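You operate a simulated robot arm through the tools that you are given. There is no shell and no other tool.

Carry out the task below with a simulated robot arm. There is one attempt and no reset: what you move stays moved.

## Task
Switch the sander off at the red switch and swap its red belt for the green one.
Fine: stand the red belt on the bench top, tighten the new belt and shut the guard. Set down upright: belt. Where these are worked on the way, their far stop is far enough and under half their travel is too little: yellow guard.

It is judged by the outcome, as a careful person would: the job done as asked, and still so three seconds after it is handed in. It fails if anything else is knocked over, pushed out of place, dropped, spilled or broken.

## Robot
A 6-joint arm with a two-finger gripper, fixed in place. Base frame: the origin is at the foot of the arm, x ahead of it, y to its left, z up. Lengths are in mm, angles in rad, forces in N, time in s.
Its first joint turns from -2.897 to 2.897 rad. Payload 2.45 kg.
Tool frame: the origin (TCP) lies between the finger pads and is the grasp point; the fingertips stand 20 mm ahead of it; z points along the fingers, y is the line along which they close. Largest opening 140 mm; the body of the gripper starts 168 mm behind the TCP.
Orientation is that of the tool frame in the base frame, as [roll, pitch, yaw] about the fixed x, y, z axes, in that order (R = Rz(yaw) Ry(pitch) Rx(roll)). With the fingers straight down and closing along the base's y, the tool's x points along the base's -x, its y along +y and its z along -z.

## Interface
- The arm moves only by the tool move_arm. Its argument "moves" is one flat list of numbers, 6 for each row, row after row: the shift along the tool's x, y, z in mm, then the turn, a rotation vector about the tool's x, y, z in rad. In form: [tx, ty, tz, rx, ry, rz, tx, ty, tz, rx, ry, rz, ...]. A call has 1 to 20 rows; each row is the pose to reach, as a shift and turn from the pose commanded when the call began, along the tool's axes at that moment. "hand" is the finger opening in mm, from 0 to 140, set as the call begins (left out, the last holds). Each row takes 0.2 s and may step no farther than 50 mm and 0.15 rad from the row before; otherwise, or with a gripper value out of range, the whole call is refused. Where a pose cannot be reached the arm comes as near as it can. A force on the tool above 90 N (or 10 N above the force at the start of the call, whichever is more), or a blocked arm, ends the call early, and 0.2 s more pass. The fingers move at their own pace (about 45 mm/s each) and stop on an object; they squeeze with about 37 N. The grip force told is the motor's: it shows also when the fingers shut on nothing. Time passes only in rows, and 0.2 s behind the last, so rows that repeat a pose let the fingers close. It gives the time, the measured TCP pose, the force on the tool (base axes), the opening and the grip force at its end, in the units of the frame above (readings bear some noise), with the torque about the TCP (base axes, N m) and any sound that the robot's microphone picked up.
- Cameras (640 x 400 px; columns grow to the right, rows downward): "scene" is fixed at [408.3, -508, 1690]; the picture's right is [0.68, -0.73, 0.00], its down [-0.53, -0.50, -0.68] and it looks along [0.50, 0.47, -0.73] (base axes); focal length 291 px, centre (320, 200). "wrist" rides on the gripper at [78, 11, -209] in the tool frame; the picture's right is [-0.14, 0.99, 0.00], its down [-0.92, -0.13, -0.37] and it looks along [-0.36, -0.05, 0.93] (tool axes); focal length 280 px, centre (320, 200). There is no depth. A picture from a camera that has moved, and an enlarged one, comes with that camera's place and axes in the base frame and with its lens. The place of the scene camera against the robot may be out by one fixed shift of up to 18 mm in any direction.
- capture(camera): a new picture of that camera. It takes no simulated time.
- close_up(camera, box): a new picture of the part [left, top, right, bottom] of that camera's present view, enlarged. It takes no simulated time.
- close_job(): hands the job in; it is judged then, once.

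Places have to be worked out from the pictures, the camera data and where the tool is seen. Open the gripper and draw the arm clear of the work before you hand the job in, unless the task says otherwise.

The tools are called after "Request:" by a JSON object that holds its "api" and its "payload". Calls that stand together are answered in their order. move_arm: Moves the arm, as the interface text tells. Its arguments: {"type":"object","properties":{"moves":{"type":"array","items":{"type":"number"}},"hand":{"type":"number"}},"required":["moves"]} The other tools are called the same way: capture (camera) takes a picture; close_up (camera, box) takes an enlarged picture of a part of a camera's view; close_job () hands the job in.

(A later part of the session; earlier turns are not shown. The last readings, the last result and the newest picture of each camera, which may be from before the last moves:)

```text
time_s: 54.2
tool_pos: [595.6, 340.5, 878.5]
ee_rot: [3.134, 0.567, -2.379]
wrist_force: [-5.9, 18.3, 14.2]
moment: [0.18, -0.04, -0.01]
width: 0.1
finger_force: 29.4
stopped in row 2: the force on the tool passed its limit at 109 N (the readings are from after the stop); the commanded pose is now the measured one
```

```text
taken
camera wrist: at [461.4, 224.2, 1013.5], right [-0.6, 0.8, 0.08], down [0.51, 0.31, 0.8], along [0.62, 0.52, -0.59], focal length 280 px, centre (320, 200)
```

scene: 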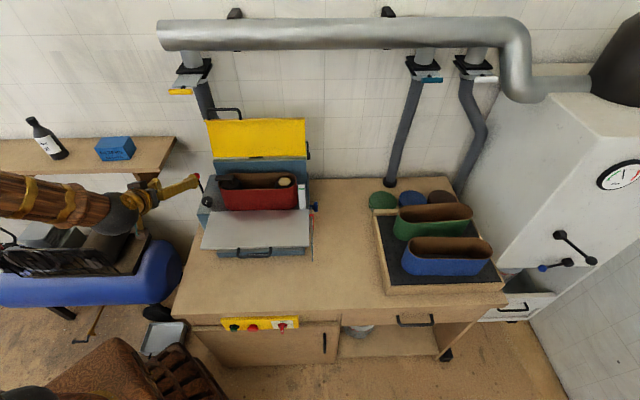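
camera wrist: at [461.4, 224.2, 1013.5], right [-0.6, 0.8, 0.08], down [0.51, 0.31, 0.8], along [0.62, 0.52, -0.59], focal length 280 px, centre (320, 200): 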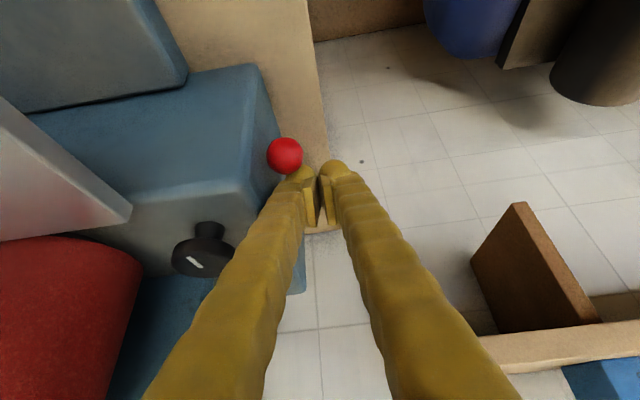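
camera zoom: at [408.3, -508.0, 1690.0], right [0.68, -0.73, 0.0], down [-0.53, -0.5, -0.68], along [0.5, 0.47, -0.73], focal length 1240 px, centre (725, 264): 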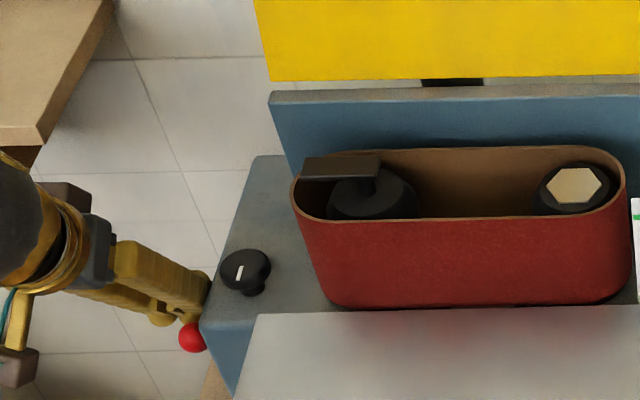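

The lever hit its stop at roughly 74°, so the belt is released. I lift off and go back above the machine to look straight down on the belt.

Request:
{"api": "move_arm", "payload": {"moves": [-19, 10, -11, 0, 0, 0, -39, 10, -52, 0, 0, 0, -52, 0, -91, 0, 0, 0, -50, -20, -134, 0, 0.071, 0, -41, -45, -175, 0, 0.142, 0, -26, -72, -208, 0, 0.213, 0, -16, -105, -239, 0, 0.284, 0, -7, -140, -262, 0, 0.355, 0, -2, -180, -283, 0, 0.426, 0, 0, -222, -297, 0, 0.497, 0, 0, -265, -297, 0, 0.567, 0], "hand": 140}}

Request:
{"api": "capture", "payload": {"camera": "wrist"}}

Request:
{"api": "close_up", "payload": {"camera": "scene", "box": [180, 130, 320, 240]}}

```text
time_s: 56.6
tool_pos: [663.9, 34.6, 1128.2]
ee_rot: [3.138, -0.004, -2.379]
wrist_force: [0.2, 0.5, -0.6]
moment: [-0.02, -0.04, -0.01]
width: 140.1
finger_force: 0.1
```

```text
taken
camera wrist: at [601.4, -10.4, 1338.5], right [-0.58, 0.81, 0.0], down [0.76, 0.54, 0.36], along [0.29, 0.22, -0.93], focal length 280 px, centre (320, 200)
```

wrist: 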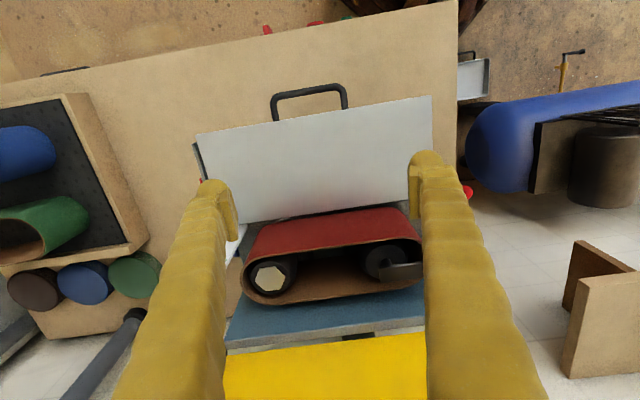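

```text
3.64 times, centred on (250, 185) of scene
camera zoom: at [408.3, -508.0, 1690.0], right [0.68, -0.73, 0.0], down [-0.53, -0.5, -0.68], along [0.5, 0.47, -0.73], focal length 1057 px, centre (574, 254)
```

zoom: 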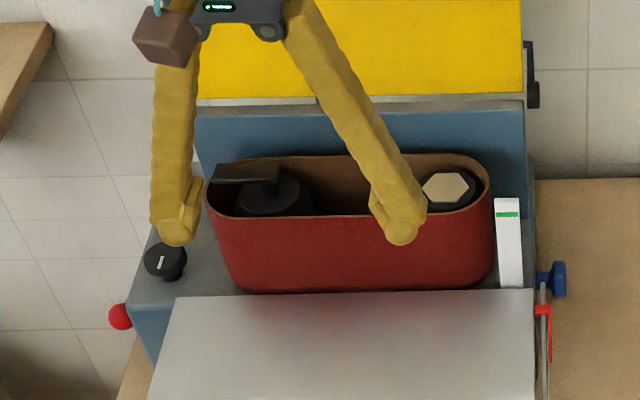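

To judge the plate over the left drum I move more directly above the belt's left end.

Request:
{"api": "move_arm", "payload": {"moves": [-32, 22, 0, 0, 0, 0, -65, 44, 0, 0, 0, 0, -98, 66, 0, 0, 0, 0, -130, 88, 0, 0, 0, -0.01]}}

Request:
{"api": "capture", "payload": {"camera": "wrist"}}

Request:
{"api": "close_up", "payload": {"camera": "wrist", "box": [220, 100, 430, 240]}}

```text
time_s: 57.6
tool_pos: [696.5, 188.1, 1128.1]
ee_rot: [3.138, -0.003, -2.37]
wrist_force: [-0.6, -0.1, -0.2]
moment: [0.03, -0.01, 0.01]
width: 140.0
finger_force: 0.1
```

```text
taken
camera wrist: at [635.0, 142.0, 1338.2], right [-0.59, 0.81, 0.0], down [0.75, 0.55, 0.37], along [0.29, 0.22, -0.93], focal length 280 px, centre (320, 200)
```

wrist: 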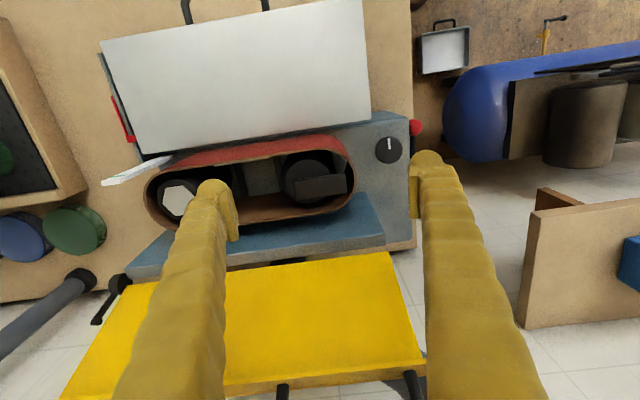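

```text
2.86 times, centred on (325, 170) of wrist
camera zoom: at [635.0, 142.0, 1338.2], right [-0.59, 0.81, 0.0], down [0.75, 0.55, 0.37], along [0.29, 0.22, -0.93], focal length 801 px, centre (306, 286)
```

zoom: 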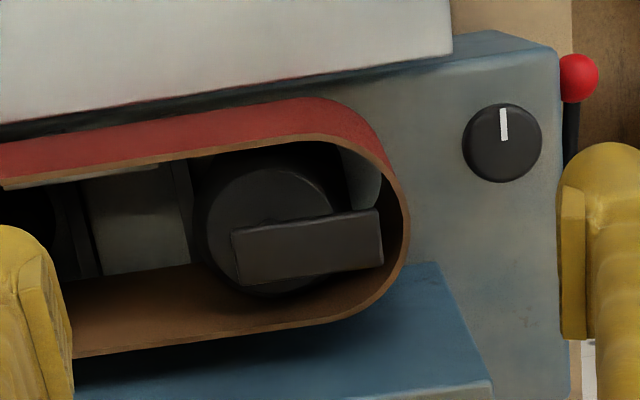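

The plate is now inside the belt outline, so the belt can come off upward. It spans about U 304–556 and V 621–704, with its top at Z≈1021. I tilt the tool back to look vertically into the belt and find finger space.

Request:
{"api": "move_arm", "payload": {"moves": [12, -22, -5, 0, 0.09, 0.02, 24, -45, -10, 0, 0.18, 0.02, 36, -67, -15, 0, 0.27, 0.02, 48, -90, -20, 0, 0.37, 0.02]}}

Request:
{"api": "capture", "payload": {"camera": "wrist"}}

Request:
{"api": "close_up", "payload": {"camera": "wrist", "box": [190, 140, 450, 320]}}

```text
time_s: 58.6
tool_pos: [725.9, 91.0, 1147.3]
ee_rot: [3.141, -0.375, -2.389]
wrist_force: [-1.1, -0.3, 0.4]
moment: [-0.01, -0.02, 0.02]
width: 140.0
finger_force: 0.1
```

```text
taken
camera wrist: at [722.5, 102.3, 1371.3], right [-0.58, 0.81, -0.05], down [0.81, 0.58, 0.01], along [0.04, -0.04, -1.0], focal length 280 px, centre (320, 200)
```

wrist: 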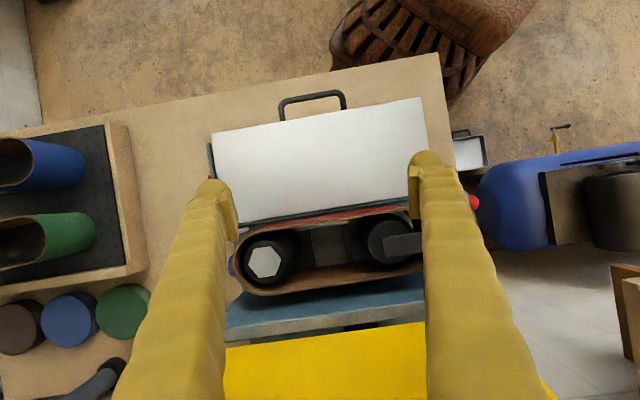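

```text
2.22 times, centred on (320, 230) of wrist
camera zoom: at [722.5, 102.3, 1371.3], right [-0.58, 0.81, -0.05], down [0.81, 0.58, 0.01], along [0.04, -0.04, -1.0], focal length 623 px, centre (320, 133)
```

zoom: 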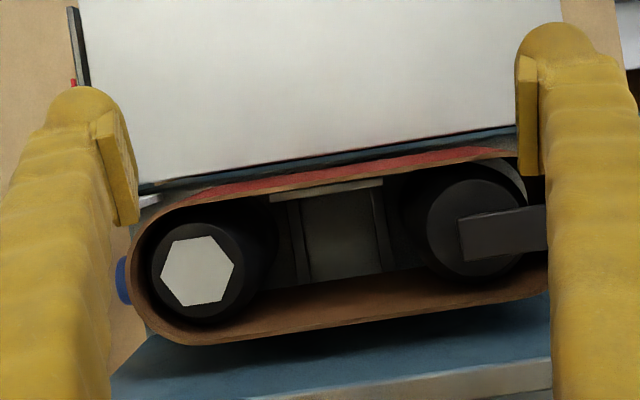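

Inside, the drums' tops (~Z 1000) and platen top (~Z 980) lie below the belt rim (Z≈1024), and the space between the drums at U≈437 is open. I will pinch the front wall there with the fingers closing along V. I level the tool and turn it 90°.

Request:
{"api": "move_arm", "payload": {"moves": [28, 0, 3, 0, -0.094, 0, 56, 0, 6, 0, -0.188, 0, 85, 0, 9, 0, -0.281, 0, 113, 0, 12, 0, -0.375, 0]}}

Request:
{"api": "move_arm", "payload": {"moves": [0, 0, 0, 0, 0, 0.143, 0, 0, 0, 0, 0, 0.286, 0, 0, 0, 0, 0, 0.429, 0, 0, 0, 0, 0, 0.571, 0, 0, 0, 0, 0, 0.714, 0, 0, 0, 0, 0, 0.857, 0, 0, 0, 0, 0, 1.0, 0, 0, 0, 0, 0, 1.143, 0, 0, 0, 0, 0, 1.286, 0, 0, 0, 0, 0, 1.429, 0, 0, 0, 0, 0, 1.571], "hand": 80}}

Request:
{"api": "capture", "payload": {"camera": "wrist"}}

```text
time_s: 59.6
tool_pos: [646.3, 16.4, 1178.2]
ee_rot: [3.141, 0.002, -2.389]
wrist_force: [-0.2, -0.4, -0.6]
moment: [0.02, 0.07, 0.04]
width: 140.0
finger_force: 0.1
```

```text
time_s: 62.0
tool_pos: [647.5, 15.8, 1177.5]
ee_rot: [3.139, -0.003, 2.322]
wrist_force: [0.0, -0.6, 0.1]
moment: [0.01, 0.02, -0.01]
width: 80.1
finger_force: 0.0
```

```text
taken
camera wrist: at [602.5, 80.6, 1386.8], right [0.82, 0.57, 0.0], down [0.53, -0.76, 0.37], along [0.21, -0.3, -0.93], focal length 280 px, centre (320, 200)
```

wrist: 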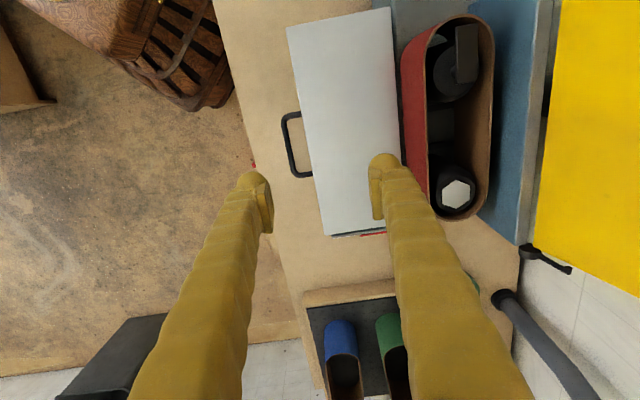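

Now aligned. I zoom to measure the belt's front rim and its yaw in this view.

Request:
{"api": "close_up", "payload": {"camera": "wrist", "box": [380, 0, 560, 230]}}

```text
1.74 times, centred on (470, 115) of wrist
camera zoom: at [602.5, 80.6, 1386.8], right [0.82, 0.57, 0.0], down [0.53, -0.76, 0.37], along [0.21, -0.3, -0.93], focal length 488 px, centre (59, 348)
```

zoom: 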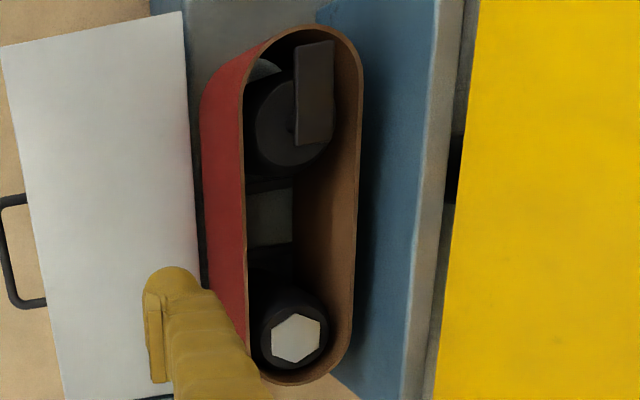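

Front rim at U≈437 is V≈622 and the walls run along U. I move above it with the fingers straddling the wall and stop just over the rim to check.

Request:
{"api": "move_arm", "payload": {"moves": [-2, 46, 0, 0, 0, 0, -4, 92, 0, 0, 0, 0, -6, 138.5, 0, 0, 0, 0, -6, 138.5, 40, 0, 0, 0, -6, 138.5, 80, 0, 0, 0, -6, 138.5, 105, 0, 0, 0], "hand": 70}}

Request:
{"api": "capture", "payload": {"camera": "wrist"}}

Request:
{"api": "close_up", "payload": {"camera": "scene", "box": [180, 110, 330, 240]}}

```text
time_s: 63.4
tool_pos: [751.9, 107.3, 1071.3]
ee_rot: [3.139, 0.0, 2.323]
wrist_force: [0.2, -0.4, 0.2]
moment: [0.01, 0.0, 0.0]
width: 70.1
finger_force: 0.1
```

```text
taken
camera wrist: at [707.5, 173.0, 1281.3], right [0.82, 0.58, 0.0], down [0.54, -0.76, 0.37], along [0.21, -0.3, -0.93], focal length 280 px, centre (320, 200)
```

wrist: 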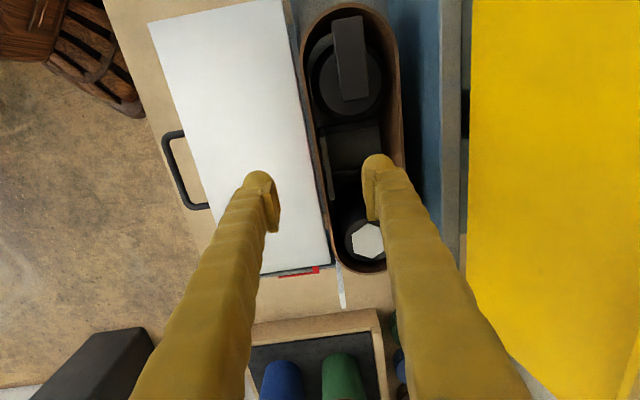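

```text
3.08 times, centred on (255, 175) of scene
camera zoom: at [408.3, -508.0, 1690.0], right [0.68, -0.73, 0.0], down [-0.53, -0.5, -0.68], along [0.5, 0.47, -0.73], focal length 894 px, centre (520, 277)
```

zoom: 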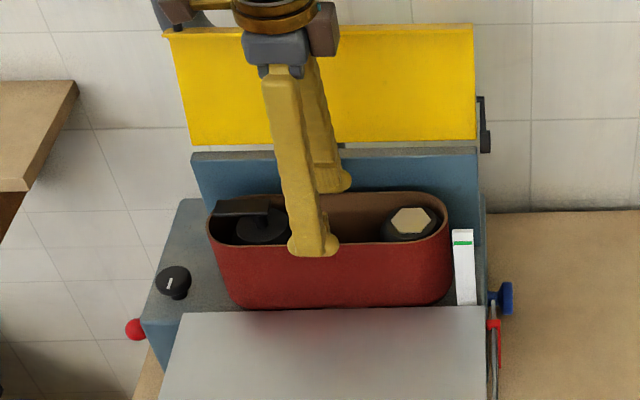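

Request:
{"api": "close_up", "payload": {"camera": "wrist", "box": [250, 110, 410, 230]}}

```text
3.33 times, centred on (330, 170) of wrist
camera zoom: at [707.5, 173.0, 1281.3], right [0.82, 0.58, 0.0], down [0.54, -0.76, 0.37], along [0.21, -0.3, -0.93], focal length 935 px, centre (287, 300)
```

zoom: 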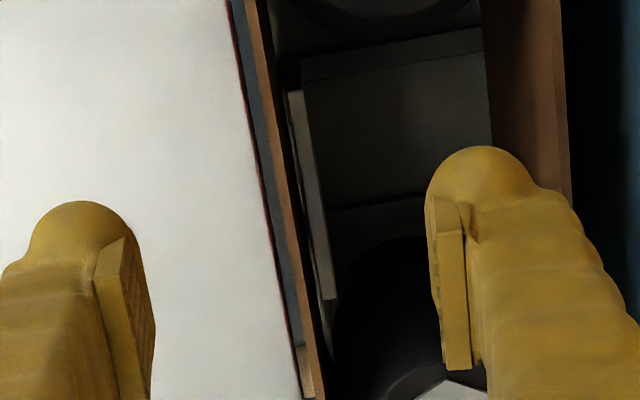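

The rim lies midway between the pads. I lower to TCP Z≈1020 and close on the wall.

Request:
{"api": "move_arm", "payload": {"moves": [0, 1, 25, 0, 0, 0, 0, 1, 45, 0, 0, 0, 0, 1, 51, 0, 0, 0]}}

Request:
{"api": "move_arm", "payload": {"moves": [0, 0, 0, 0, 0, 0, 0, 0, 0, 0, 0, 0, 0, 0, 0, 0, 0, 0, 0, 0, 0, 0, 0, 0, 0, 0, 0, 0, 0, 0], "hand": 0}}

Request:
{"api": "capture", "payload": {"camera": "wrist"}}

Request:
{"api": "close_up", "payload": {"camera": "scene", "box": [180, 110, 330, 240]}}

```text
time_s: 64.2
tool_pos: [752.8, 109.2, 1020.4]
ee_rot: [3.139, 0.0, 2.323]
wrist_force: [0.2, 0.5, -1.3]
moment: [0.0, 0.01, 0.01]
width: 70.1
finger_force: 0.0
```

```text
time_s: 65.4
tool_pos: [752.6, 107.9, 1019.6]
ee_rot: [3.141, -0.002, 2.323]
wrist_force: [2.2, 0.8, -1.0]
moment: [0.02, -0.03, 0.24]
width: 6.0
finger_force: 29.5
```

```text
taken
camera wrist: at [707.6, 173.0, 1229.8], right [0.82, 0.58, 0.0], down [0.54, -0.76, 0.37], along [0.21, -0.3, -0.93], focal length 280 px, centre (320, 200)
```

wrist: 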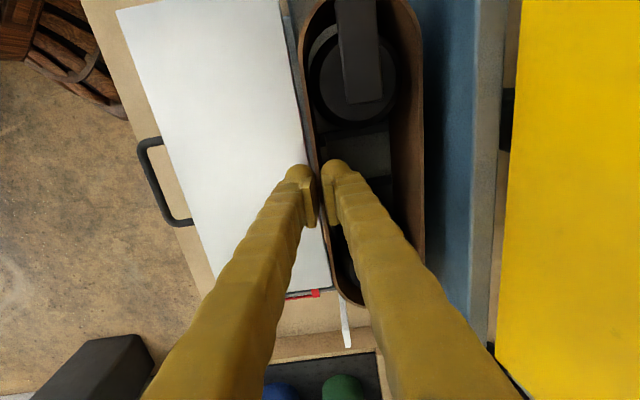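

```text
3.08 times, centred on (255, 175) of scene
camera zoom: at [408.3, -508.0, 1690.0], right [0.68, -0.73, 0.0], down [-0.53, -0.5, -0.68], along [0.5, 0.47, -0.73], focal length 894 px, centre (520, 277)
```

zoom: 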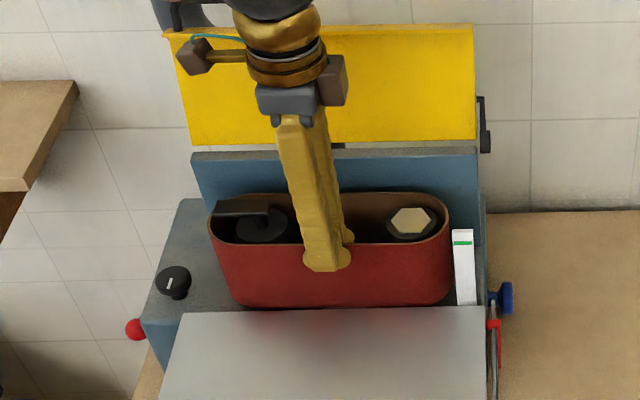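

The wall is held (6 mm wide). I lift slowly and watch for snagging.

Request:
{"api": "move_arm", "payload": {"moves": [0, 0, -6, 0, 0, 0, 0, 0, -12, 0, 0, 0, 0, 0, -20, 0, 0, 0, 0, 0, -28, 0, 0, 0]}}

Request:
{"api": "close_up", "payload": {"camera": "scene", "box": [180, 110, 330, 240]}}

Request:
{"api": "capture", "payload": {"camera": "wrist"}}

```text
time_s: 66.4
tool_pos: [752.8, 106.5, 1048.2]
ee_rot: [3.14, -0.001, 2.322]
wrist_force: [1.4, 1.9, -2.2]
moment: [0.08, 0.04, 0.18]
width: 5.8
finger_force: 30.7
```

```text
3.08 times, centred on (255, 175) of scene
camera zoom: at [408.3, -508.0, 1690.0], right [0.68, -0.73, 0.0], down [-0.53, -0.5, -0.68], along [0.5, 0.47, -0.73], focal length 894 px, centre (520, 277)
```

zoom: 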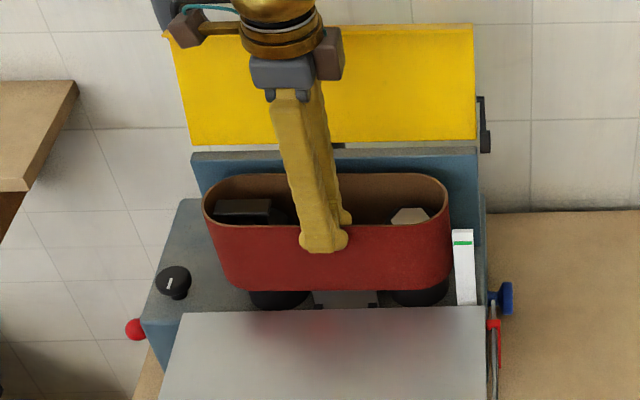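

```text
taken
camera wrist: at [707.8, 171.6, 1258.0], right [0.82, 0.58, 0.0], down [0.54, -0.76, 0.37], along [0.21, -0.3, -0.93], focal length 280 px, centre (320, 200)
```

wrist: 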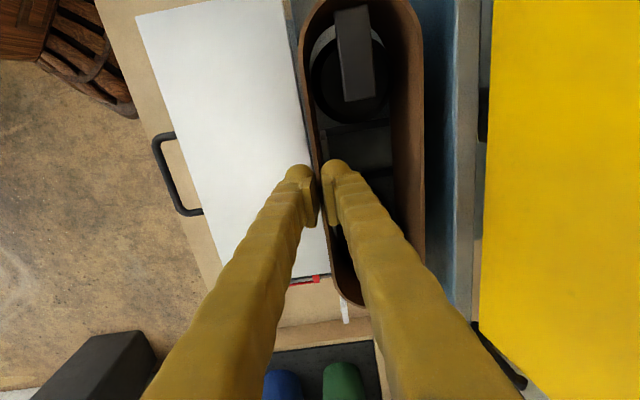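

The belt lifts freely. I raise it clear of the drums and the bar.

Request:
{"api": "move_arm", "payload": {"moves": [0, 0, -20, 0, 0, 0, 0, 0, -40, 0, 0, 0, 0, 0, -60, 0, 0, 0, 0, 0, -80, 0, 0, 0, 0, 0, -100, 0, 0, 0, 0, 0, -115, 0, 0, 0]}}

Request:
{"api": "capture", "payload": {"camera": "scene"}}

Request:
{"api": "close_up", "payload": {"camera": "scene", "box": [180, 100, 330, 240]}}

```text
time_s: 67.8
tool_pos: [751.9, 105.9, 1162.7]
ee_rot: [3.141, -0.002, 2.324]
wrist_force: [-0.8, 0.2, -0.6]
moment: [0.0, 0.01, -0.03]
width: 5.7
finger_force: 30.6
```

```text
taken
```

scene: 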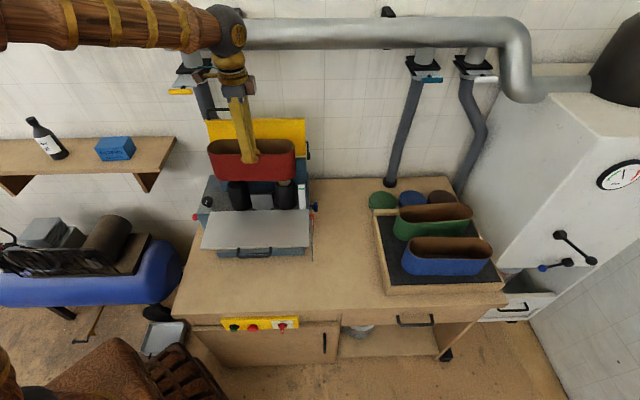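

```text
2.86 times, centred on (255, 170) of scene
camera zoom: at [408.3, -508.0, 1690.0], right [0.68, -0.73, 0.0], down [-0.53, -0.5, -0.68], along [0.5, 0.47, -0.73], focal length 830 px, centre (506, 286)
```

zoom: 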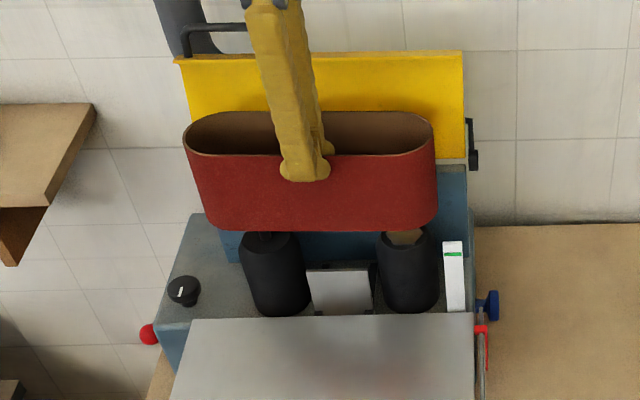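

The red belt is off the drums. I carry it over to the free bench area in front and right of the sander, aiming the belt's centre at about U 680, V 400.

Request:
{"api": "move_arm", "payload": {"moves": [-15, -30, 0, 0, 0, 0, -40, -60, 0, 0, 0, 0, -68, -90, 0, 0, 0, 0, -96, -120, 0, 0, 0, 0, -125, -150, 0, 0, 0, 0, -155, -178, 0, 0, 0, 0, -187, -207, 0, 0, 0, 0, -219, -236, 0, 0, 0, 0, -250, -263, 0, 0, 0, 0]}}

Request:
{"api": "capture", "payload": {"camera": "scene"}}

Request:
{"api": "capture", "payload": {"camera": "wrist"}}

```text
time_s: 69.8
tool_pos: [731.4, -257.7, 1165.4]
ee_rot: [3.14, -0.003, 2.324]
wrist_force: [-0.2, 1.0, -1.3]
moment: [-0.04, -0.04, -0.02]
width: 6.0
finger_force: 30.8
```

```text
taken
```

scene: 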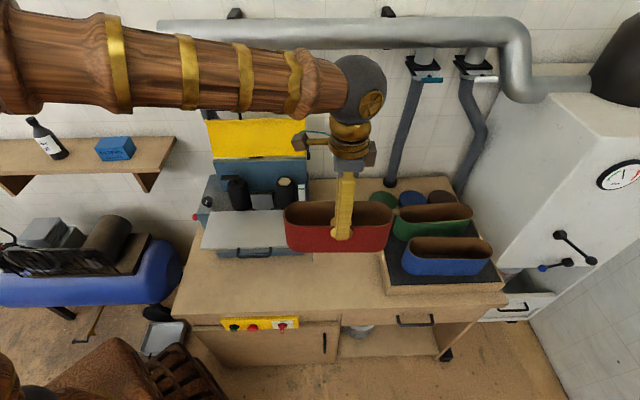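

```text
taken
camera wrist: at [686.7, -192.5, 1375.0], right [0.82, 0.58, 0.0], down [0.54, -0.76, 0.37], along [0.21, -0.3, -0.93], focal length 280 px, centre (320, 200)
```

wrist: 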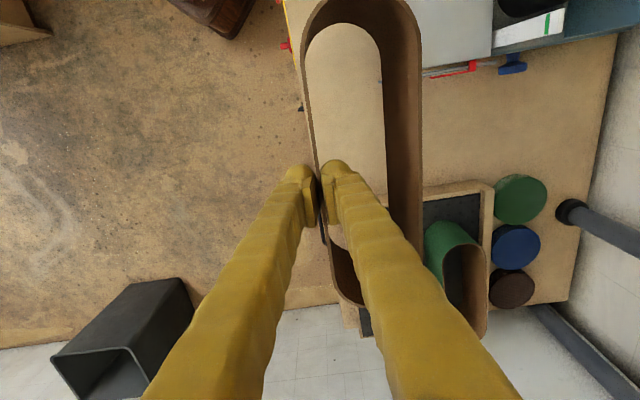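

Position is right: belt front about 30 mm behind the bench edge and its right end about 30 mm from the tray. I lower it to just above the bench.

Request:
{"api": "move_arm", "payload": {"moves": [0, 0, 43, 0, 0, 0, 0, 0, 86, 0, 0, 0, 0, 0, 129, 0, 0, 0, 0, 0, 172, 0, 0, 0, 0, 0, 215, 0, 0, 0, 0, 0, 255, 0, 0, 0]}}

Request:
{"api": "capture", "payload": {"camera": "scene"}}

Request:
{"api": "close_up", "payload": {"camera": "scene", "box": [260, 200, 420, 320]}}

```text
time_s: 71.2
tool_pos: [732.6, -254.6, 910.1]
ee_rot: [3.14, -0.001, 2.322]
wrist_force: [0.0, 0.2, -1.0]
moment: [-0.03, 0.01, 0.03]
width: 6.2
finger_force: 30.7
```

```text
taken
```

scene: 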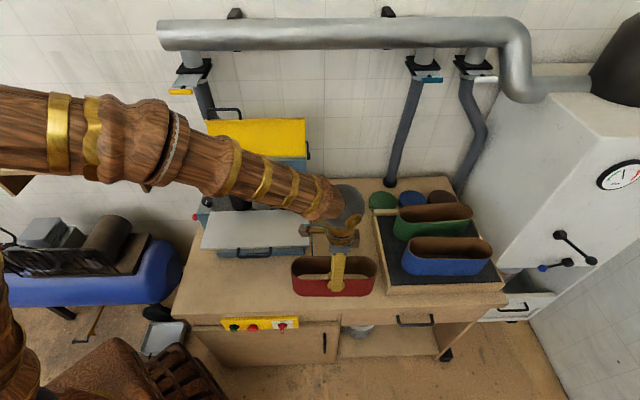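

```text
3.33 times, centred on (340, 260) of scene
camera zoom: at [408.3, -508.0, 1690.0], right [0.68, -0.73, 0.0], down [-0.53, -0.5, -0.68], along [0.5, 0.47, -0.73], focal length 969 px, centre (253, 0)
```

zoom: 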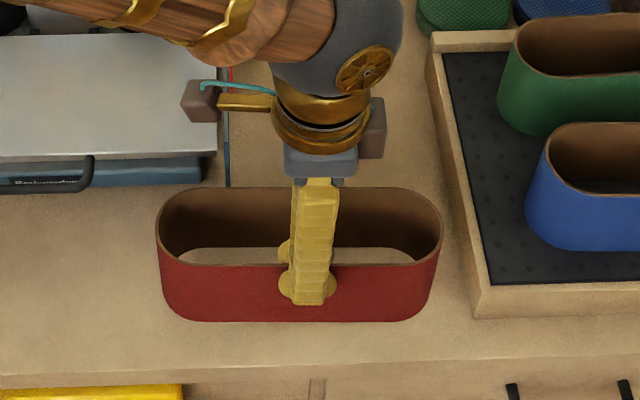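

The belt is close to the bench. I lower in small steps until the bench pushes back.

Request:
{"api": "move_arm", "payload": {"moves": [0, 0, 5, 0, 0, 0, 0, 0, 10, 0, 0, 0, 0, 0, 14, 0, 0, 0, 0, 0, 17, 0, 0, 0]}}

Request:
{"api": "close_up", "payload": {"camera": "scene", "box": [260, 200, 420, 320]}}

```text
time_s: 72.2
tool_pos: [732.0, -254.6, 891.0]
ee_rot: [3.14, 0.001, 2.323]
wrist_force: [0.0, -0.2, -1.3]
moment: [-0.05, 0.03, 0.01]
width: 6.0
finger_force: 31.2
```

```text
3.33 times, centred on (340, 260) of scene
camera zoom: at [408.3, -508.0, 1690.0], right [0.68, -0.73, 0.0], down [-0.53, -0.5, -0.68], along [0.5, 0.47, -0.73], focal length 969 px, centre (253, 0)
```

zoom: 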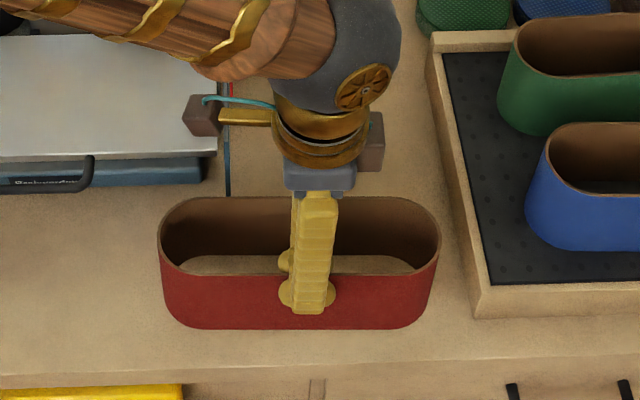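

Request:
{"api": "move_arm", "payload": {"moves": [0, 0, 3, 0, 0, 0, 0, 0, 6, 0, 0, 0]}}

Request:
{"api": "move_arm", "payload": {"moves": [0, 0, 2, 0, 0, 0, 0, 0, 4, 0, 0, 0]}}

```text
time_s: 72.8
tool_pos: [731.2, -254.0, 885.4]
ee_rot: [3.14, -0.002, 2.324]
wrist_force: [0.3, -0.9, -0.4]
moment: [-0.02, -0.02, 0.02]
width: 6.2
finger_force: 30.5
```

```text
time_s: 73.4
tool_pos: [732.3, -254.9, 881.0]
ee_rot: [3.141, -0.002, 2.322]
wrist_force: [-0.3, -0.4, -0.5]
moment: [-0.02, -0.01, 0.01]
width: 5.9
finger_force: 31.1
```

No firm contact yet; I continue in 3 mm steps.

Request:
{"api": "move_arm", "payload": {"moves": [0, 0, 1.5, 0, 0, 0, 0, 0, 3, 0, 0, 0]}}

Request:
{"api": "move_arm", "payload": {"moves": [0, 0, 1.5, 0, 0, 0, 0, 0, 3, 0, 0, 0]}}

Request:
{"api": "close_up", "payload": {"camera": "scene", "box": [260, 200, 420, 320]}}

```text
time_s: 74.0
tool_pos: [733.9, -254.9, 878.7]
ee_rot: [3.139, -0.003, 2.323]
wrist_force: [0.1, -0.3, -0.4]
moment: [0.0, 0.01, 0.0]
width: 6.2
finger_force: 31.1
```

```text
time_s: 74.6
tool_pos: [732.3, -254.2, 874.4]
ee_rot: [3.139, -0.001, 2.321]
wrist_force: [0.1, 0.2, -0.7]
moment: [-0.03, 0.0, 0.0]
width: 6.1
finger_force: 30.5
```

```text
3.33 times, centred on (340, 260) of scene
camera zoom: at [408.3, -508.0, 1690.0], right [0.68, -0.73, 0.0], down [-0.53, -0.5, -0.68], along [0.5, 0.47, -0.73], focal length 969 px, centre (253, 0)
```

zoom: 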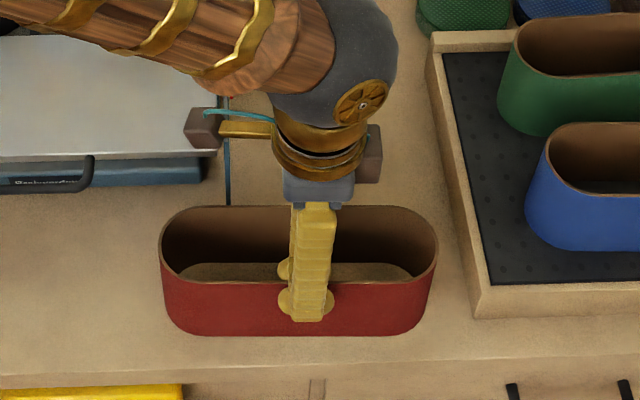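

By the scene view roughly 15 mm remain. I keep lowering gently.

Request:
{"api": "move_arm", "payload": {"moves": [0, 0, 2.5, 0, 0, 0, 0, 0, 5, 0, 0, 0, 0, 0, 7, 0, 0, 0]}}

Request:
{"api": "move_arm", "payload": {"moves": [0, 0, 2, 0, 0, 0, 0, 0, 4, 0, 0, 0]}}

Request:
{"api": "close_up", "payload": {"camera": "scene", "box": [260, 200, 420, 320]}}

```text
time_s: 75.4
tool_pos: [733.3, -253.5, 868.2]
ee_rot: [3.138, -0.002, 2.323]
wrist_force: [0.0, -0.4, -0.1]
moment: [-0.06, 0.06, 0.02]
width: 6.1
finger_force: 31.1
```

```text
time_s: 76.0
tool_pos: [732.2, -255.2, 863.9]
ee_rot: [3.14, -0.002, 2.324]
wrist_force: [0.1, -0.2, 0.1]
moment: [-0.06, 0.0, -0.01]
width: 6.0
finger_force: 30.7
```

```text
3.33 times, centred on (340, 260) of scene
camera zoom: at [408.3, -508.0, 1690.0], right [0.68, -0.73, 0.0], down [-0.53, -0.5, -0.68], along [0.5, 0.47, -0.73], focal length 969 px, centre (253, 0)
```

zoom: 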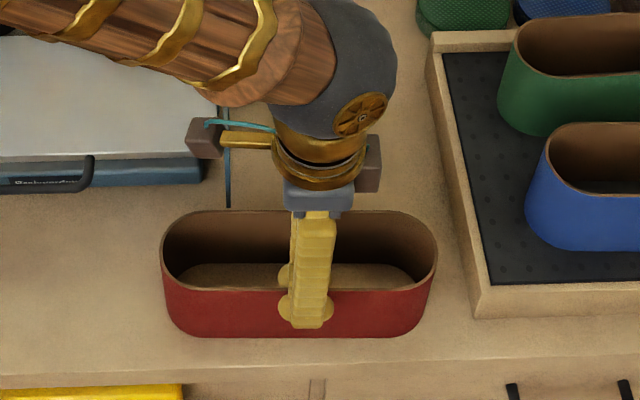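

Request:
{"api": "move_arm", "payload": {"moves": [0, 0, 1.5, 0, 0, 0, 0, 0, 3, 0, 0, 0]}}

Request:
{"api": "capture", "payload": {"camera": "wrist"}}

Request:
{"api": "close_up", "payload": {"camera": "scene", "box": [260, 200, 420, 320]}}

```text
time_s: 76.6
tool_pos: [733.5, -256.6, 861.8]
ee_rot: [3.138, 0.001, 2.324]
wrist_force: [-8.2, 1.6, 33.5]
moment: [-0.02, 0.09, -0.01]
width: 5.9
finger_force: 30.8
```

```text
taken
camera wrist: at [687.1, -190.1, 1072.0], right [0.82, 0.58, 0.0], down [0.54, -0.76, 0.37], along [0.22, -0.3, -0.93], focal length 280 px, centre (320, 200)
```

wrist: 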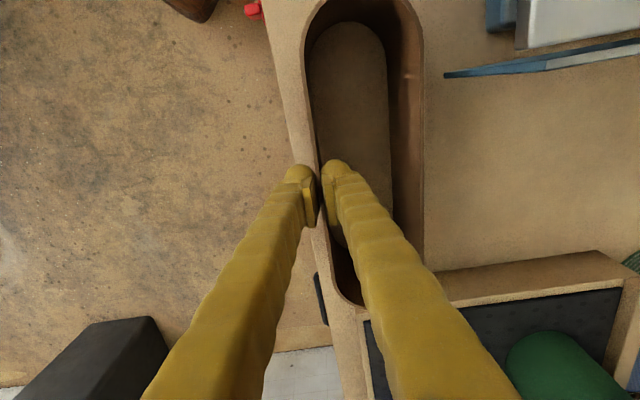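

```text
3.33 times, centred on (340, 260) of scene
camera zoom: at [408.3, -508.0, 1690.0], right [0.68, -0.73, 0.0], down [-0.53, -0.5, -0.68], along [0.5, 0.47, -0.73], focal length 969 px, centre (253, 0)
```

zoom: 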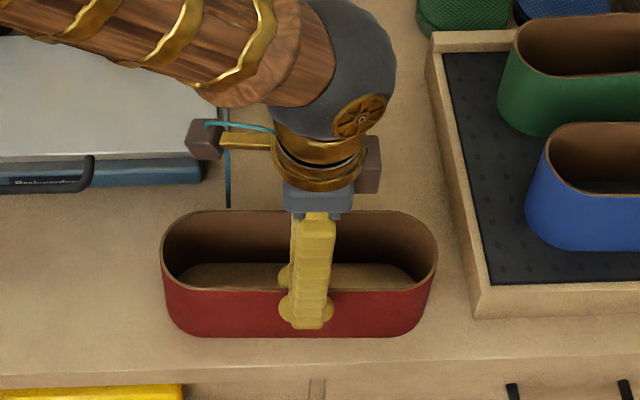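

Firm contact at TCP Z≈862, so the belt is standing on the bench. I relieve the load, open the fingers and lift straight up.

Request:
{"api": "move_arm", "payload": {"moves": [0, 0, -1.5, 0, 0, 0, 0, 0, -1.5, 0, 0, 0]}}

Request:
{"api": "move_arm", "payload": {"moves": [0, 0, 0, 0, 0, 0, 0, 0, 0, 0, 0, 0, 0, 0, 0, 0, 0, 0, 0, 0, -15, 0, 0, 0, 0, 0, -40, 0, 0, 0, 0, 0, -85, 0, 0, 0, 0, 0, -130, 0, 0, 0], "hand": 40}}

Request:
{"api": "close_up", "payload": {"camera": "scene", "box": [260, 170, 520, 330]}}

Request:
{"api": "capture", "payload": {"camera": "wrist"}}

```text
time_s: 77.2
tool_pos: [731.0, -254.8, 860.6]
ee_rot: [3.14, -0.001, 2.322]
wrist_force: [2.6, -0.6, 3.4]
moment: [-0.24, -0.26, 0.0]
width: 6.0
finger_force: 30.7
```

```text
time_s: 78.8
tool_pos: [733.3, -256.3, 993.2]
ee_rot: [3.139, -0.002, 2.323]
wrist_force: [0.3, -0.4, 0.5]
moment: [0.03, 0.0, 0.01]
width: 39.6
finger_force: 0.2
```

```text
2.46 times, centred on (390, 250) of scene
camera zoom: at [408.3, -508.0, 1690.0], right [0.68, -0.73, 0.0], down [-0.53, -0.5, -0.68], along [0.5, 0.47, -0.73], focal length 715 px, centre (148, 77)
```

zoom: 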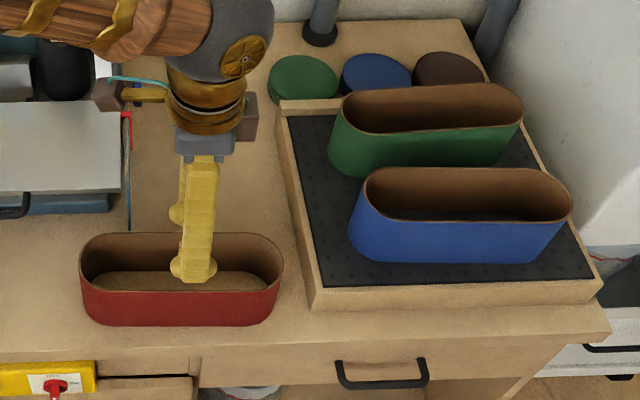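

```text
taken
camera wrist: at [688.2, -191.5, 1202.9], right [0.82, 0.58, 0.0], down [0.54, -0.76, 0.37], along [0.21, -0.3, -0.93], focal length 280 px, centre (320, 200)
```

wrist: 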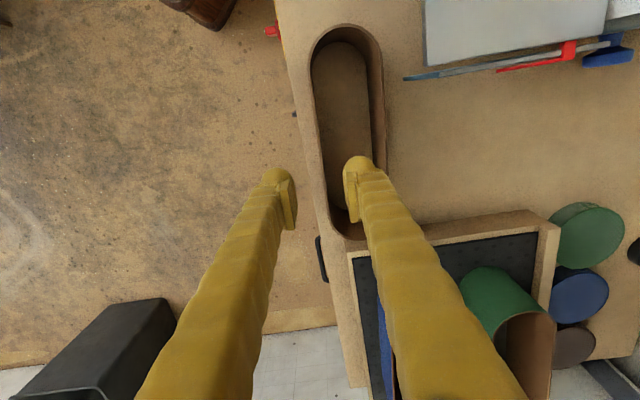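

The red belt stands upright on the bench. Next is the green belt, which is far out, so I raise and move toward the tray to measure it.

Request:
{"api": "move_arm", "payload": {"moves": [-18, 24, -28, 0, 0, 0, -36, 48, -56, 0, 0, 0, -54, 72, -84, 0, 0, 0, -72, 96, -106, 0, 0, 0, -90, 120, -120, 0, 0, 0]}}

Request:
{"api": "capture", "payload": {"camera": "wrist"}}

Request:
{"api": "close_up", "payload": {"camera": "scene", "box": [360, 170, 520, 310]}}

```text
time_s: 80.0
tool_pos: [880.9, -237.5, 1112.0]
ee_rot: [3.14, 0.001, 2.323]
wrist_force: [-0.1, -1.1, 0.5]
moment: [0.04, 0.02, 0.0]
width: 39.9
finger_force: 0.1
```

```text
taken
camera wrist: at [837.3, -173.5, 1322.4], right [0.82, 0.58, 0.0], down [0.54, -0.76, 0.37], along [0.21, -0.3, -0.93], focal length 280 px, centre (320, 200)
```

wrist: 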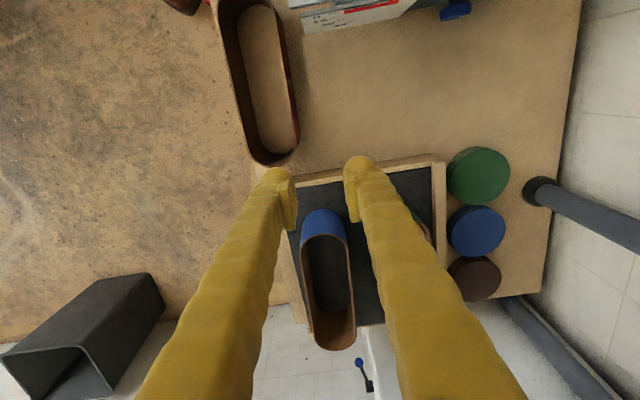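

```text
2.86 times, centred on (440, 240) of scene
camera zoom: at [408.3, -508.0, 1690.0], right [0.68, -0.73, 0.0], down [-0.53, -0.5, -0.68], along [0.5, 0.47, -0.73], focal length 830 px, centre (-23, 86)
```

zoom: 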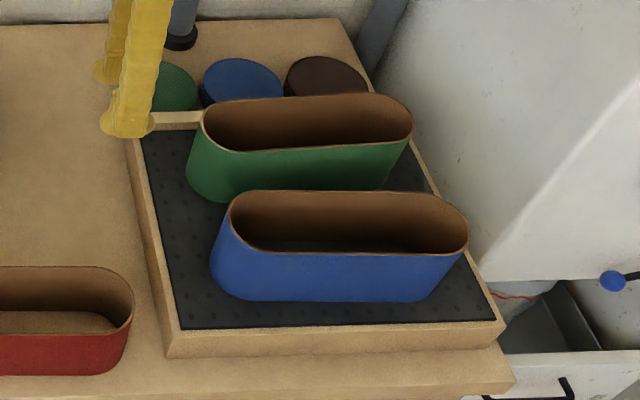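

The tray is far: the blue belt's centre is near U 1075, so the green one needs a tilted reach. I open the fingers wide and shift so the camera sees the green belt clearly.

Request:
{"api": "move_arm", "payload": {"moves": [10, 30, -10, 0, 0, 0, 20, 60, -20, 0, 0, 0, 20, 90, -20, 0, 0, 0, 20, 90, -20, 0, 0, 0, 20, 90, -20, 0, 0, 0], "hand": 140}}

Request:
{"api": "capture", "payload": {"camera": "wrist"}}

Request:
{"api": "close_up", "payload": {"camera": "wrist", "box": [220, 130, 430, 340]}}

```text
time_s: 81.2
tool_pos: [932.8, -161.9, 1133.1]
ee_rot: [3.138, -0.001, 2.324]
wrist_force: [-0.5, 0.4, -0.8]
moment: [0.02, 0.01, 0.02]
width: 140.3
finger_force: 0.1
```

```text
taken
camera wrist: at [888.1, -97.2, 1342.6], right [0.82, 0.58, 0.0], down [0.54, -0.76, 0.37], along [0.21, -0.3, -0.93], focal length 280 px, centre (320, 200)
```

wrist: 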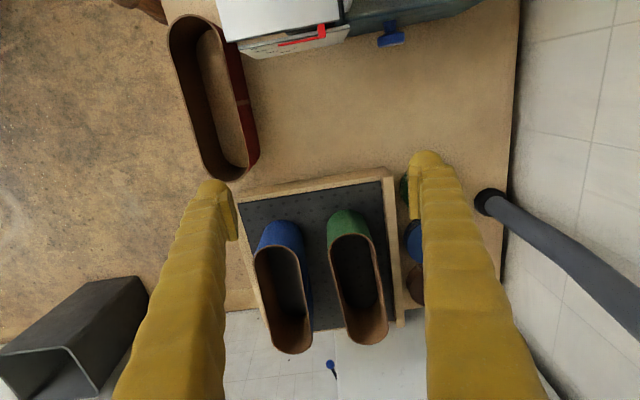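

```text
1.90 times, centred on (325, 235) of wrist
camera zoom: at [888.1, -97.2, 1342.6], right [0.82, 0.58, 0.0], down [0.54, -0.76, 0.37], along [0.21, -0.3, -0.93], focal length 534 px, centre (310, 133)
```

zoom: 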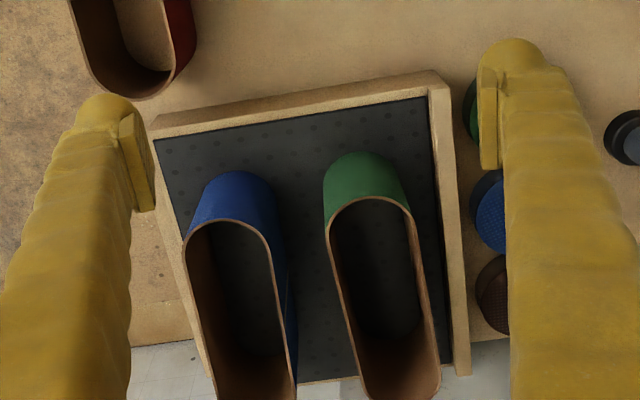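

Cross-checking both cameras puts the tray floor at Z≈828 and the belt rims at Z≈930. The green belt's centre is about (1032, 605), spanning U 905–1159, with the line of drums and belts turned about 0.02 rad from my axes. I correct the yaw, then tilt the tool outward 60° for the reach.

Request:
{"api": "move_arm", "payload": {"moves": [0, 0, 0, 0, 0, -0.0235, 0, 0, 0, 0, 0, -0.0235], "hand": 36}}

Request:
{"api": "move_arm", "payload": {"moves": [-10, -2, 0, 0, -0.13, 0, -20, -4, 0, 0, -0.26, 0, -30, -6, 0, 0, -0.39, 0, -40, -8, 0, 0, -0.52, 0, -50, -10, 0, 0, -0.65, 0, -60, -12, 5, 0, -0.78, 0, -70, -14, 10, 0, -0.91, 0, -80, -14, 20, 0, -1.05, 0, -80, -14, 20, 0, -1.05, 0]}}

Request:
{"api": "capture", "payload": {"camera": "wrist"}}

Request:
{"api": "capture", "payload": {"camera": "scene"}}

```text
time_s: 81.8
tool_pos: [933.1, -162.6, 1132.4]
ee_rot: [3.141, -0.001, 2.348]
wrist_force: [0.0, -0.3, 0.5]
moment: [0.0, 0.02, 0.01]
width: 87.3
finger_force: 0.1
```

```text
time_s: 83.8
tool_pos: [979.9, -229.7, 1111.7]
ee_rot: [3.137, 1.049, 2.345]
wrist_force: [-0.5, -0.1, 0.3]
moment: [-0.01, -0.01, -0.03]
width: 36.0
finger_force: 0.1
```

```text
taken
camera wrist: at [833.0, -65.3, 1149.3], right [0.75, 0.65, 0.12], down [0.0, -0.19, 0.98], along [0.66, -0.74, -0.15], focal length 280 px, centre (320, 200)
```

wrist: 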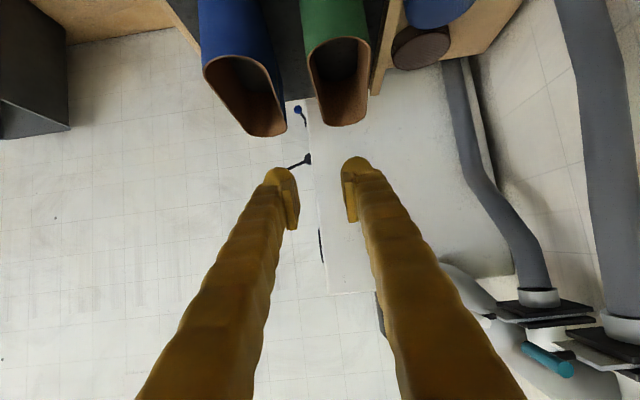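

```text
taken
```

scene: 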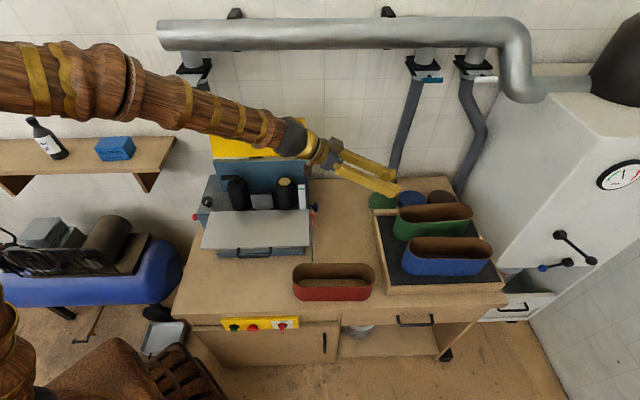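

The tool is tilted and well placed in front of the green belt. I zoom in to refine its edges.

Request:
{"api": "close_up", "payload": {"camera": "wrist", "box": [190, 0, 400, 140]}}

```text
2.86 times, centred on (295, 70) of wrist
camera zoom: at [833.0, -65.3, 1149.3], right [0.75, 0.65, 0.12], down [0.0, -0.19, 0.98], along [0.66, -0.74, -0.15], focal length 801 px, centre (391, 571)
```

zoom: 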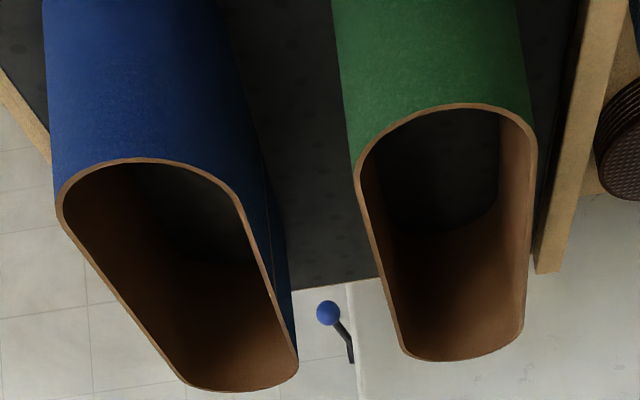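

Green front wall is at Q≈541 near P 1000, with the rim Z≈930. I advance with the fingers straddling it, stopping above the rim.

Request:
{"api": "move_arm", "payload": {"moves": [7, 0.5, 39, 0, 0, 0, 14, 1, 77, 0, 0, 0, 21, 1.5, 116, 0, 0, 0, 28, 2, 155, 0, 0, 0, 35.5, 2.3, 193, 0, 0, 0, 35.5, 2.3, 193, 0, 0, 0]}}

Request:
{"api": "capture", "payload": {"camera": "wrist"}}

Request:
{"api": "close_up", "payload": {"camera": "scene", "box": [360, 150, 520, 290]}}

```text
time_s: 85.2
tool_pos: [1084.4, -334.0, 986.0]
ee_rot: [3.137, 1.048, 2.343]
wrist_force: [-0.4, -0.2, -0.3]
moment: [0.03, -0.02, 0.01]
width: 36.0
finger_force: 0.1
```

```text
taken
camera wrist: at [939.5, -168.9, 1023.4], right [0.75, 0.64, 0.12], down [0.0, -0.19, 0.98], along [0.66, -0.74, -0.15], focal length 280 px, centre (320, 200)
```

wrist: 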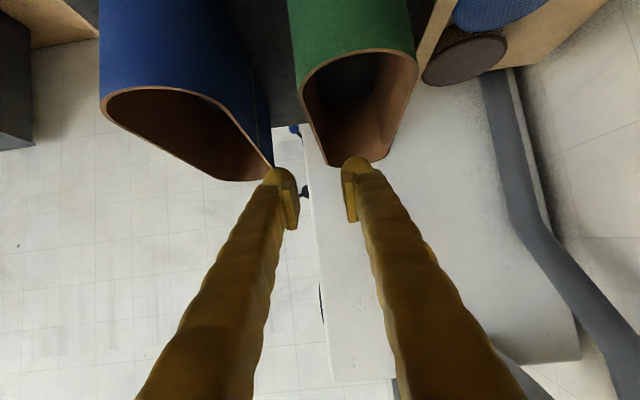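

```text
2.86 times, centred on (440, 220) of scene
camera zoom: at [408.3, -508.0, 1690.0], right [0.68, -0.73, 0.0], down [-0.53, -0.5, -0.68], along [0.5, 0.47, -0.73], focal length 830 px, centre (-23, 143)
```

zoom: 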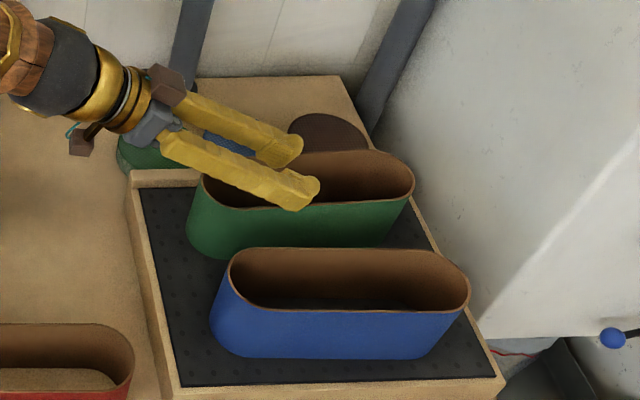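

The outer finger clears the blue belt by only ~9 mm, so I narrow the opening to 26, shift to the wall at Q≈547 and turn slightly to match the belt's skew. Then I descend.

Request:
{"api": "move_arm", "payload": {"moves": [0, 5.5, 0, -0.0434, 0, -0.0249, 0, 5.5, 0, -0.0434, 0, -0.0249], "hand": 26}}

Request:
{"api": "close_up", "payload": {"camera": "wrist", "box": [220, 60, 420, 240]}}

```text
time_s: 85.8
tool_pos: [1088.8, -331.4, 986.4]
ee_rot: [3.139, 1.05, 2.393]
wrist_force: [0.5, 0.4, 0.4]
moment: [0.02, 0.02, 0.0]
width: 25.9
finger_force: 0.0
```

```text
2.22 times, centred on (320, 150) of wrist
camera zoom: at [935.2, -172.6, 1023.6], right [0.72, 0.68, 0.12], down [0.01, -0.19, 0.98], along [0.69, -0.71, -0.15], focal length 623 px, centre (320, 311)
```

zoom: 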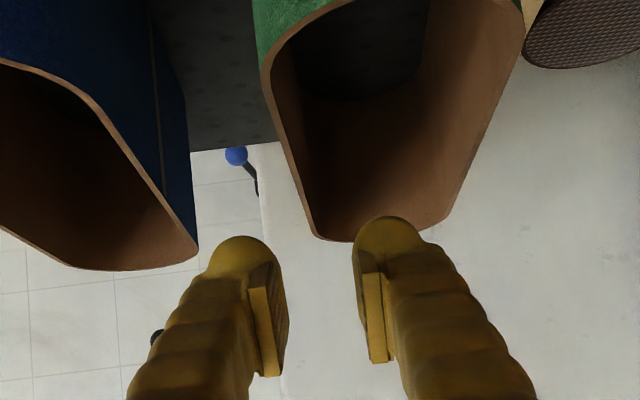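

The tool is now parallel to the wall, which lies 3.5 mm to one side. I centre on it and descend to 10 mm below the rim.

Request:
{"api": "move_arm", "payload": {"moves": [0, -3.5, 0, 0, 0, 0, 19, -3.5, 11, 0, 0, 0, 38, -3.5, 22, 0, 0, 0, 57, -3.5, 33, 0, 0, 0]}}

Request:
{"api": "close_up", "payload": {"camera": "wrist", "box": [220, 60, 420, 240]}}

Request:
{"api": "close_up", "payload": {"camera": "scene", "box": [360, 150, 520, 290]}}

```text
time_s: 86.8
tool_pos: [1086.5, -330.8, 920.2]
ee_rot: [3.135, 1.05, 2.391]
wrist_force: [-0.1, 0.7, -0.7]
moment: [0.0, 0.04, 0.01]
width: 26.1
finger_force: 0.0
```

```text
2.22 times, centred on (320, 150) of wrist
camera zoom: at [933.0, -173.7, 958.0], right [0.72, 0.68, 0.12], down [0.01, -0.19, 0.98], along [0.69, -0.71, -0.15], focal length 623 px, centre (320, 311)
```

zoom: 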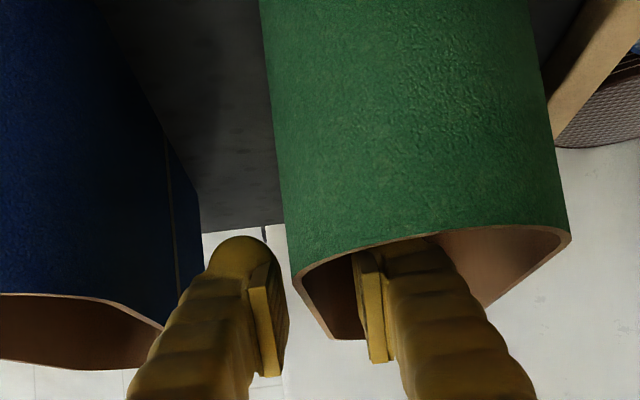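

```text
2.86 times, centred on (440, 220) of scene
camera zoom: at [408.3, -508.0, 1690.0], right [0.68, -0.73, 0.0], down [-0.53, -0.5, -0.68], along [0.5, 0.47, -0.73], focal length 830 px, centre (-23, 143)
```

zoom: 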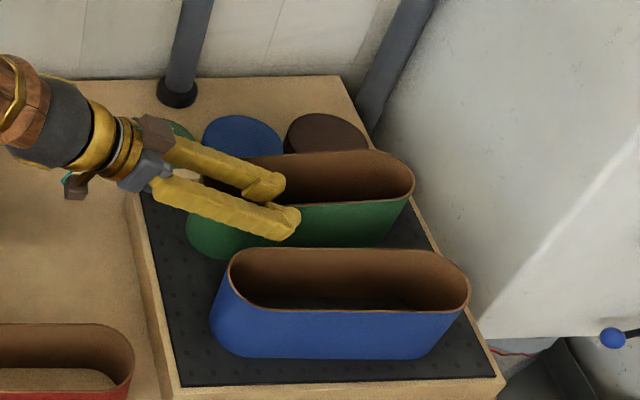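

One finger is inside and one outside. I close the grip.

Request:
{"api": "move_arm", "payload": {"moves": [0, 0, 0, 0, 0, 0, 0, 0, 0, 0, 0, 0, 0, 0, 0, 0, 0, 0, 0, 0, 0, 0, 0, 0], "hand": 0}}

Request:
{"api": "close_up", "payload": {"camera": "wrist", "box": [220, 60, 420, 240]}}

```text
time_s: 87.8
tool_pos: [1086.8, -331.7, 920.9]
ee_rot: [3.138, 1.048, 2.393]
wrist_force: [0.7, 1.1, 0.4]
moment: [0.02, -0.07, -0.03]
width: 6.1
finger_force: 31.3
```

```text
2.22 times, centred on (320, 150) of wrist
camera zoom: at [933.1, -173.7, 958.0], right [0.72, 0.68, 0.12], down [0.01, -0.19, 0.98], along [0.69, -0.71, -0.15], focal length 623 px, centre (320, 311)
```

zoom: 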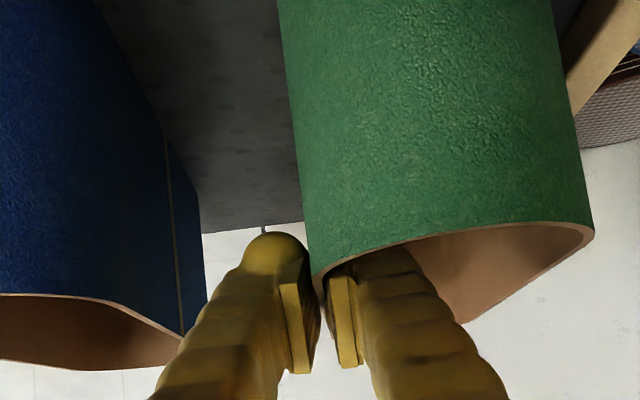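

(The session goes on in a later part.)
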